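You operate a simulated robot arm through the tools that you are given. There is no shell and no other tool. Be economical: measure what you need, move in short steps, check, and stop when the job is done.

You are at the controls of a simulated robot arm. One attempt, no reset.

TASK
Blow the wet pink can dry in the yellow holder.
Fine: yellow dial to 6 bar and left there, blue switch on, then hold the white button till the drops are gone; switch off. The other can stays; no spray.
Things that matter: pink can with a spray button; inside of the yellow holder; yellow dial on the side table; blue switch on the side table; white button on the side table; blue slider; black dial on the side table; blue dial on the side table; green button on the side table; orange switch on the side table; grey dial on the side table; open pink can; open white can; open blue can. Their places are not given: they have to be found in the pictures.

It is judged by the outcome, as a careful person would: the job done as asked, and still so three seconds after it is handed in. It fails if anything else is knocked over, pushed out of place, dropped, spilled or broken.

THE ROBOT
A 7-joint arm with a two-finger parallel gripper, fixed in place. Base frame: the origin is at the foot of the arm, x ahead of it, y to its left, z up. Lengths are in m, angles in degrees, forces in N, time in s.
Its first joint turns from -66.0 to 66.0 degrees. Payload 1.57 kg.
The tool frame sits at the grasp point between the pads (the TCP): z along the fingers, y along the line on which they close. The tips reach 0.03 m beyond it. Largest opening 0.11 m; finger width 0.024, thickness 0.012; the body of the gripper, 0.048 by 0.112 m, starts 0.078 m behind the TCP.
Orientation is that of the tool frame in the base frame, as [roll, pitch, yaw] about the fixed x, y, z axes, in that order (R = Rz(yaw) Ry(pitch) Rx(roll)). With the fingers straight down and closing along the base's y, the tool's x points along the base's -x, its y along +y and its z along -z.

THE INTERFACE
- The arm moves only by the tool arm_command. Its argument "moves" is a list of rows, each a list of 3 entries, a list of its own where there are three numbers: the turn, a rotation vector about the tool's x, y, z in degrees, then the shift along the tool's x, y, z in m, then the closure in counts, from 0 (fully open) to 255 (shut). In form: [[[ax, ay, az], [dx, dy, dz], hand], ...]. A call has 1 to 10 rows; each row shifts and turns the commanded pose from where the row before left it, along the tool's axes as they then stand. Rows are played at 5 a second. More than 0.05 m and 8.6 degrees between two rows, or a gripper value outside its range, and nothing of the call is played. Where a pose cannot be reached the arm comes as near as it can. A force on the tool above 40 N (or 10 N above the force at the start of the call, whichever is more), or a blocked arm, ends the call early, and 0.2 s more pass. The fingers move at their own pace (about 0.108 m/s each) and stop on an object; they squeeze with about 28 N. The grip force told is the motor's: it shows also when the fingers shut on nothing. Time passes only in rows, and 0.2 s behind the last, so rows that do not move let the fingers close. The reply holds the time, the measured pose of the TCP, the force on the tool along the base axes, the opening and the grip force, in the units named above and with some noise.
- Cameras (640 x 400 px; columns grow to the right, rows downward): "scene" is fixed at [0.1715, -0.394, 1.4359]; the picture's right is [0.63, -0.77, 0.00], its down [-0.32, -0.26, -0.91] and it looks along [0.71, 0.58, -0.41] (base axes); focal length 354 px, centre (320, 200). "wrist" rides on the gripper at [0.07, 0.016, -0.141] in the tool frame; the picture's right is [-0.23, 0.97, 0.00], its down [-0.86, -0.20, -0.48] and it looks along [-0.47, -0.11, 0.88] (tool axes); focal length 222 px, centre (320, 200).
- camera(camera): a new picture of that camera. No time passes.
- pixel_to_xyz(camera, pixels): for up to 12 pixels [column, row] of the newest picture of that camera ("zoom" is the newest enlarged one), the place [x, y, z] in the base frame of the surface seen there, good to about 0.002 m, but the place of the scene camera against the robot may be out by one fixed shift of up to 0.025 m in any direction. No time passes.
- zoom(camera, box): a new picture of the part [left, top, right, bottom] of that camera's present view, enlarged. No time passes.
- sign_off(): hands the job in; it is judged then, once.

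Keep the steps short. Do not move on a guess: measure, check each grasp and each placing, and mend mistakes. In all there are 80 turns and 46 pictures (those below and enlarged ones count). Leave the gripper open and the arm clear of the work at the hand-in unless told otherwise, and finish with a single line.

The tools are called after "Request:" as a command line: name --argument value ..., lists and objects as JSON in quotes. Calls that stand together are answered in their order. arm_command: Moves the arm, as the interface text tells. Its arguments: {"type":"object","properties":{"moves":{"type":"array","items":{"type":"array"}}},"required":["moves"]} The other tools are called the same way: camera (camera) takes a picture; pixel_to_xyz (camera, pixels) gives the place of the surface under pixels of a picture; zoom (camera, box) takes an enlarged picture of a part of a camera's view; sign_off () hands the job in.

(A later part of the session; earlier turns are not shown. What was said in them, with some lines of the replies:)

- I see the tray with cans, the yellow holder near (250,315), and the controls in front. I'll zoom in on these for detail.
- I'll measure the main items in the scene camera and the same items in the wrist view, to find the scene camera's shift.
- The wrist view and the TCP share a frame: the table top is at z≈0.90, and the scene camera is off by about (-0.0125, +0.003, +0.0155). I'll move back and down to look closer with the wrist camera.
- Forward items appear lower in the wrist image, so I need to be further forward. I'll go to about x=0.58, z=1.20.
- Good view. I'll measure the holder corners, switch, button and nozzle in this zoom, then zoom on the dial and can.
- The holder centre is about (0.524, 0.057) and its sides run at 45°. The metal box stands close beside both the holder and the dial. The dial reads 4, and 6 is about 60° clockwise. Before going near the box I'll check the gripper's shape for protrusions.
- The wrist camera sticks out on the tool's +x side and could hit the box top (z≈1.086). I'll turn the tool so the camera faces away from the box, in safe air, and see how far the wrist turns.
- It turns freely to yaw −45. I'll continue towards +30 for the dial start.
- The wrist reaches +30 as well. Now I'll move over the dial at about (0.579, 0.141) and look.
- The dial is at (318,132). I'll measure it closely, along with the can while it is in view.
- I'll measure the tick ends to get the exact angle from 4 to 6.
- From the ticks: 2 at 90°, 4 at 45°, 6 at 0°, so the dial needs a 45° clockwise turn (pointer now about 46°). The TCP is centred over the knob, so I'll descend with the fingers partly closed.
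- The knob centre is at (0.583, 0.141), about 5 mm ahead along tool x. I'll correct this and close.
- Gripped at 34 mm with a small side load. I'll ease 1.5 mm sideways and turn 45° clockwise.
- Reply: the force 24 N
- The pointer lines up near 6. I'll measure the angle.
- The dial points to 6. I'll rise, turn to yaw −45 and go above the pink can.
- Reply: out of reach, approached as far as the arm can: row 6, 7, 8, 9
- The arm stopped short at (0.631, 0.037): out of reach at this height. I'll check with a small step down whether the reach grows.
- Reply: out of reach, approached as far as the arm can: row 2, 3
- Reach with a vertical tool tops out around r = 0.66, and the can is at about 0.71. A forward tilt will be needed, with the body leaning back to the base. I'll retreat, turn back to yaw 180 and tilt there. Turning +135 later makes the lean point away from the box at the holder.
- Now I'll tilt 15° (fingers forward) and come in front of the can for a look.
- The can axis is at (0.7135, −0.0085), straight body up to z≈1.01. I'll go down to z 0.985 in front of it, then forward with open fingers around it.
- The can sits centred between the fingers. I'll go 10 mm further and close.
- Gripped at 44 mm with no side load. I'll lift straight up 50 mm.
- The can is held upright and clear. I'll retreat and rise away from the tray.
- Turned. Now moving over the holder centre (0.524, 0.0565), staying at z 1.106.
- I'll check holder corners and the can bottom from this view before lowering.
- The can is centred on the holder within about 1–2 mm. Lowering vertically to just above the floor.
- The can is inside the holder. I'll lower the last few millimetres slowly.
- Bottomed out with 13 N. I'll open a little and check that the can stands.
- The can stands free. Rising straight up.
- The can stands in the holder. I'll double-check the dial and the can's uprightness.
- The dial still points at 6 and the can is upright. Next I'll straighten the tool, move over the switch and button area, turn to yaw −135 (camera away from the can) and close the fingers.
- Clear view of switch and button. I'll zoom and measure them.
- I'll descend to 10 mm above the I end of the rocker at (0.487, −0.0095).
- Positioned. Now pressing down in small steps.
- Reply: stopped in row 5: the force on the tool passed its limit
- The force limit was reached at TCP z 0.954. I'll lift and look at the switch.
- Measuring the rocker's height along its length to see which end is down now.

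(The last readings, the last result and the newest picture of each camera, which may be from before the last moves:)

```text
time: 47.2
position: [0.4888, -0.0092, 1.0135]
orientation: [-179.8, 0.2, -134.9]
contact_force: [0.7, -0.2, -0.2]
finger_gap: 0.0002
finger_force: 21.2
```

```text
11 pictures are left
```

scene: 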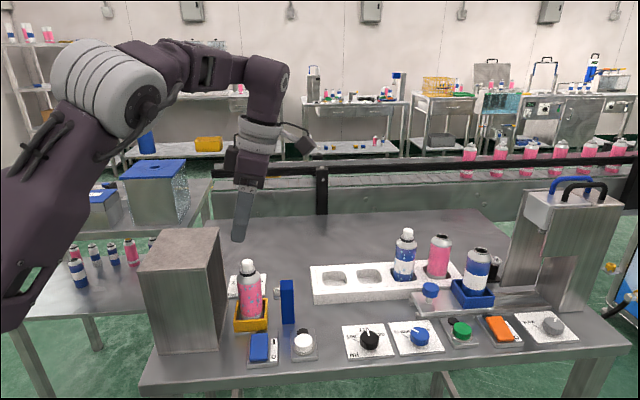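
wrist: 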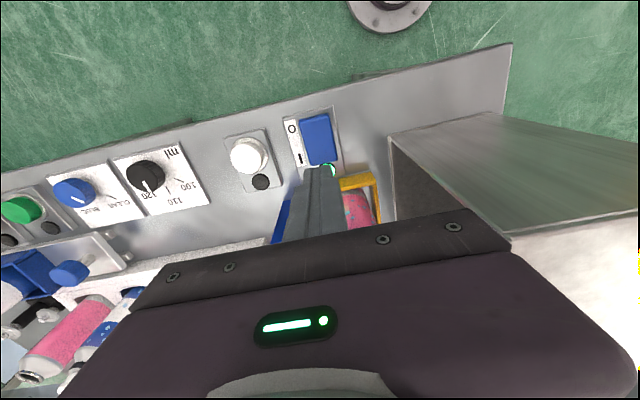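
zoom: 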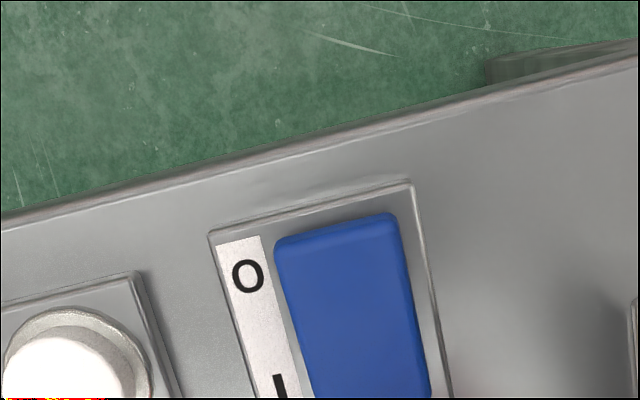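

The switch is on (I end down, lamp green). Next, above the white button at (0.534, −0.0744).

Request:
arm_command --moves '[[[0, 0, 0], [0.0071, -0.0389, 0], 255], [[0, 0, 0], [0.007, -0.0389, 0], 255], [[0, 0, 0], [0, 0, 0.035], 255], [[0, 0, 0], [0, 0, 0.01], 255], [[0, 0, 0], [0, 0, 0], 255]]'

```text
time: 48.4
position: [0.5333, -0.0765, 0.9698]
orientation: [-179.8, 0.2, -135.0]
contact_force: [-0.2, -0.2, -0.8]
finger_gap: 0.0
finger_force: 21.3
```

Request:
arm_command --moves '[[[0, 0, 0], [-0.0014, 0.0014, 0.008], 255], [[0, 0, 0], [0, 0, 0.003], 255], [[0, 0, 0], [0, 0, 0.0015], 255], [[0, 0, 0], [0, 0, 0.0015], 255], [[0, 0, 0], [0, 0, 0.001], 255], [[0, 0, 0], [0, 0, 0], 255]]'

Request:
zoom --camera "scene" --box '[190, 250, 350, 375]'

```text
time: 49.8
position: [0.5331, -0.0736, 0.9545]
orientation: [-179.9, 0.2, -135.0]
contact_force: [-1.2, -0.7, 1.5]
finger_gap: 0.0
finger_force: 21.6
```

```text
3.20 times, centred on (270, 312) of scene
```

zoom: 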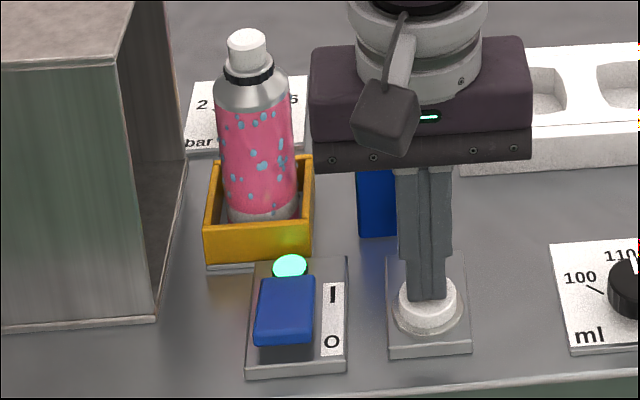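

The tip just touches the button. I'll press further and hold.

Request:
arm_command --moves '[[[0, 0, 0], [0, 0, 0.0015], 255], [[0, 0, 0], [0, 0, 0.0015], 255], [[0, 0, 0], [0, 0, 0.001], 255], [[0, 0, 0], [0, 0, 0], 255]]'

Request:
zoom --camera "scene" --box '[190, 250, 350, 375]'

```text
time: 50.8
position: [0.5334, -0.0734, 0.9492]
orientation: [-179.8, 0.2, -135.0]
contact_force: [-0.9, 1.6, 2.1]
finger_gap: 0.0001
finger_force: 21.5
```

```text
3.20 times, centred on (270, 312) of scene
```

zoom: 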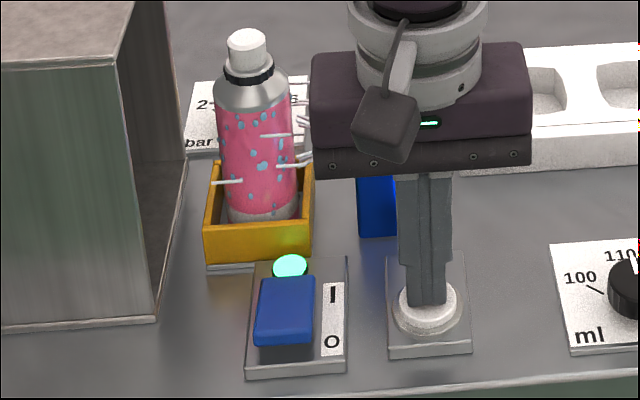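

Air is blowing (white streaks) and drops are shrinking. I'll hold for 2 s and look.

Request:
arm_command --moves '[[[0, 0, 0], [0, 0, 0], 255], [[0, 0, 0], [0, 0, 0], 255], [[0, 0, 0], [0, 0, 0], 255], [[0, 0, 0], [0, 0, 0], 255], [[0, 0, 0], [0, 0, 0], 255], [[0, 0, 0], [0, 0, 0], 255], [[0, 0, 0], [0, 0, 0], 255], [[0, 0, 0], [0, 0, 0], 255], [[0, 0, 0], [0, 0, 0], 255], [[0, 0, 0], [0, 0, 0], 255]]'

Request:
zoom --camera "scene" --box '[190, 250, 350, 375]'

```text
time: 53.0
position: [0.5349, -0.073, 0.9499]
orientation: [-179.8, 0.3, -134.9]
contact_force: [-1.1, -0.7, 2.6]
finger_gap: 0.0001
finger_force: 21.3
```

```text
3.20 times, centred on (270, 312) of scene
```

zoom: 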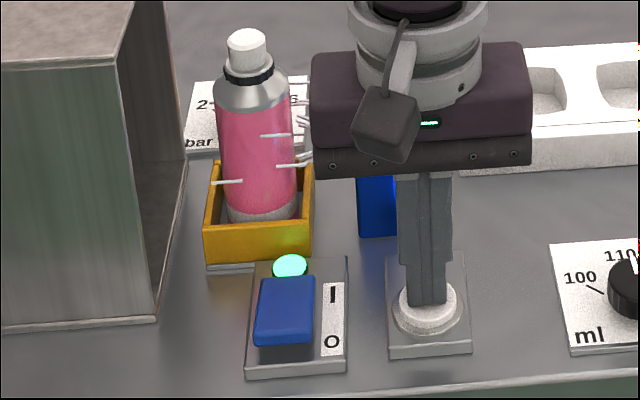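

No drops are visible any more. I'll release the button and go above the O end of the switch at (0.465, −0.031).

Request:
arm_command --moves '[[[0, 0, 0], [0, 0, -0.03], 255], [[0, 0, 0], [0, 0, -0.03], 255], [[0, 0, 0], [0.0093, 0.0393, 0], 255], [[0, 0, 0], [0.0093, 0.0393, 0], 255], [[0, 0, 0], [0, 0, 0.038], 255], [[0, 0, 0], [0, 0, 0], 255]]'

Request:
zoom --camera "scene" --box '[190, 250, 350, 375]'

```text
time: 54.4
position: [0.466, -0.0307, 0.9727]
orientation: [-179.7, 0.1, -135.1]
contact_force: [-0.3, 0.8, 0.3]
finger_gap: 0.0
finger_force: 21.3
```

```text
3.20 times, centred on (270, 312) of scene
```

zoom: 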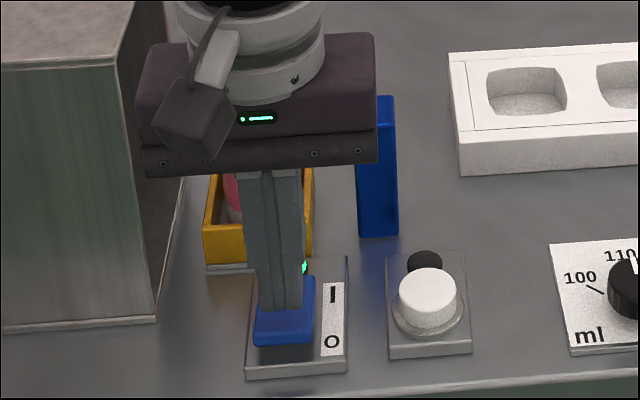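

The button has sprung back. Pressing the O end.

Request:
arm_command --moves '[[[0, 0, 0], [0, 0, 0.01], 255], [[0, 0, 0], [0, 0, 0.004], 255], [[0, 0, 0], [0, 0, 0.003], 255], [[0, 0, 0], [0, 0, 0.003], 255], [[0, 0, 0], [0, 0, 0.002], 255], [[0, 0, 0], [0, 0, 0], 255]]'

Request:
arm_command --moves '[[[0, 0, 0], [0, 0, -0.04], 255], [[0, 0, 0], [0, 0, -0.04], 255], [[0, 0, 0], [0, 0, -0.04], 255], [[0, 0, 0], [0, 0, -0.05], 200], [[0, 0, 0], [0, 0, -0.03], 100], [[0, 0, 0], [0, 0, 0], 0], [[0, 0, 0], [0, 0, 0], 0]]'

Request:
camera --camera "wrist"

Request:
zoom --camera "scene" --box '[190, 250, 350, 375]'

```text
time: 55.6
position: [0.4642, -0.0309, 0.953]
orientation: [-179.7, 0.3, -135.0]
contact_force: [-6.6, 1.2, 15.2]
finger_gap: 0.0002
finger_force: 21.3
stopped in row 5: the force on the tool passed its limit (the readings are from after the stop); the commanded pose is now the measured one
```

```text
time: 57.2
position: [0.4613, -0.0325, 1.1525]
orientation: [-179.6, 0.4, -135.0]
contact_force: [-0.1, -0.4, 0.0]
finger_gap: 0.1099
finger_force: 0.1
```

```text
6 pictures are left
```

wrist: 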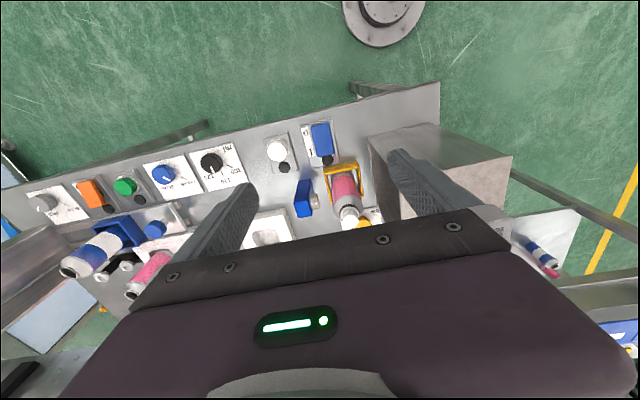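

```text
3.20 times, centred on (270, 312) of scene
```

zoom: 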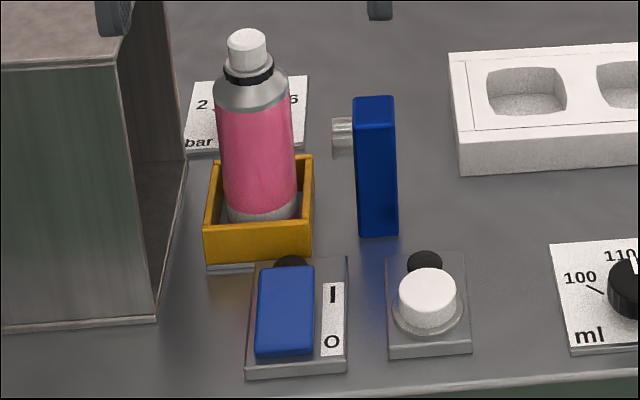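

The switch is off and the can looks dry from here. I'll go round to view its far side, rising and turning first.

Request:
arm_command --moves '[[[0, 0, 0], [-0.02, -0.02, -0.04], 0], [[0, 0, -8.5], [0, 0, 0], 0], [[0, 0, -8.5], [0, 0, 0], 0], [[0, 0, -8.5], [0, 0, 0], 0], [[0, 0, -8.5], [0, 0, 0], 0], [[0, 0, -8.5], [0, 0, 0], 0], [[0, 0, -8.5], [0, 0, 0], 0], [[0, 0, -8.5], [0, 0, 0], 0], [[0, 0, -8.5], [0, 0, 0], 0], [[0, 0, -8.5], [0, 0, 0], 0]]'

Request:
arm_command --moves '[[[0, 0, -8.5], [0, 0, 0], 0], [[0, 0, -8.5], [0, 0, 0], 0], [[0, 0, -8.5], [0, 0, 0], 0], [[0, 0, -8.5], [0, 0, 0], 0], [[0, 0, -8.5], [0, 0, 0], 0], [[0, 0, -8.5], [0, 0, 0], 0], [[0, 0, -8.5], [0, 0, 0], 0], [[0, 0, -8.5], [0, 0, 0], 0], [[0, 0, -8.5], [0, 0, 0], 0], [[0, 0, -8.5], [0, 0, 0], 0]]'

```text
time: 59.4
position: [0.4912, -0.0297, 1.1939]
orientation: [-179.6, -0.3, -58.5]
contact_force: [0.1, 0.2, 0.0]
finger_gap: 0.1102
finger_force: 0.1
```

```text
time: 61.6
position: [0.4921, -0.0296, 1.1913]
orientation: [179.7, -0.5, 26.4]
contact_force: [-0.5, 0.7, 0.4]
finger_gap: 0.1102
finger_force: 0.0
```

Request:
arm_command --moves '[[[0, 0, 0], [0.041, -0.0216, 0], 0], [[0, 0, 0], [0.041, -0.0216, 0], 0], [[0, 0, 0], [0.041, -0.0216, 0], 0], [[0, 0, 0], [0.035, -0.0186, 0], 0], [[0, 0, 0], [0, 0, 0], 0]]'

Request:
zoom --camera "wrist" --box '[270, 80, 446, 190]'

```text
time: 62.8
position: [0.5992, 0.1153, 1.1973]
orientation: [179.7, -0.3, 26.5]
contact_force: [-0.4, 0.0, 0.6]
finger_gap: 0.1098
finger_force: 0.1
```

```text
3.64 times, centred on (358, 135) of wrist
```

zoom: 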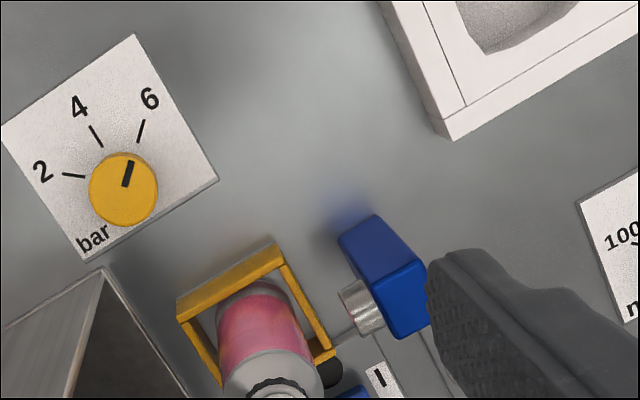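

The far side is dry too and the dial is on 6. One last look at the whole scene.

Request:
camera --camera "scene"

```text
3 pictures are left
```

scene: 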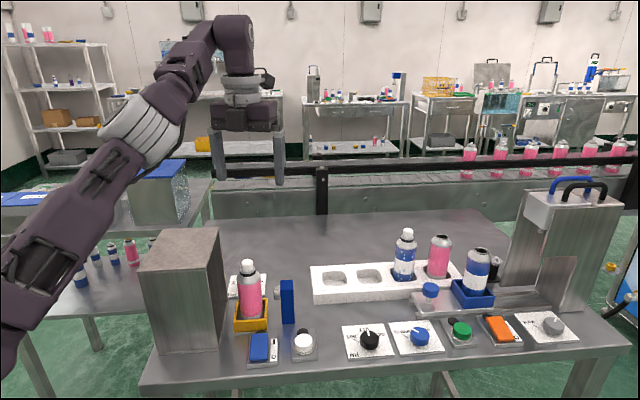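

Everything is in place: the can is dry in the holder, the switch is off, the other items are untouched, and the gripper is open and clear. Handing in.

Request:
sign_off

```text
The job is handed in.
```

The pink can is blown dry and standing in the yellow holder, with the yellow dial left at 6 bar, the blue switch off and the other cans where they were.
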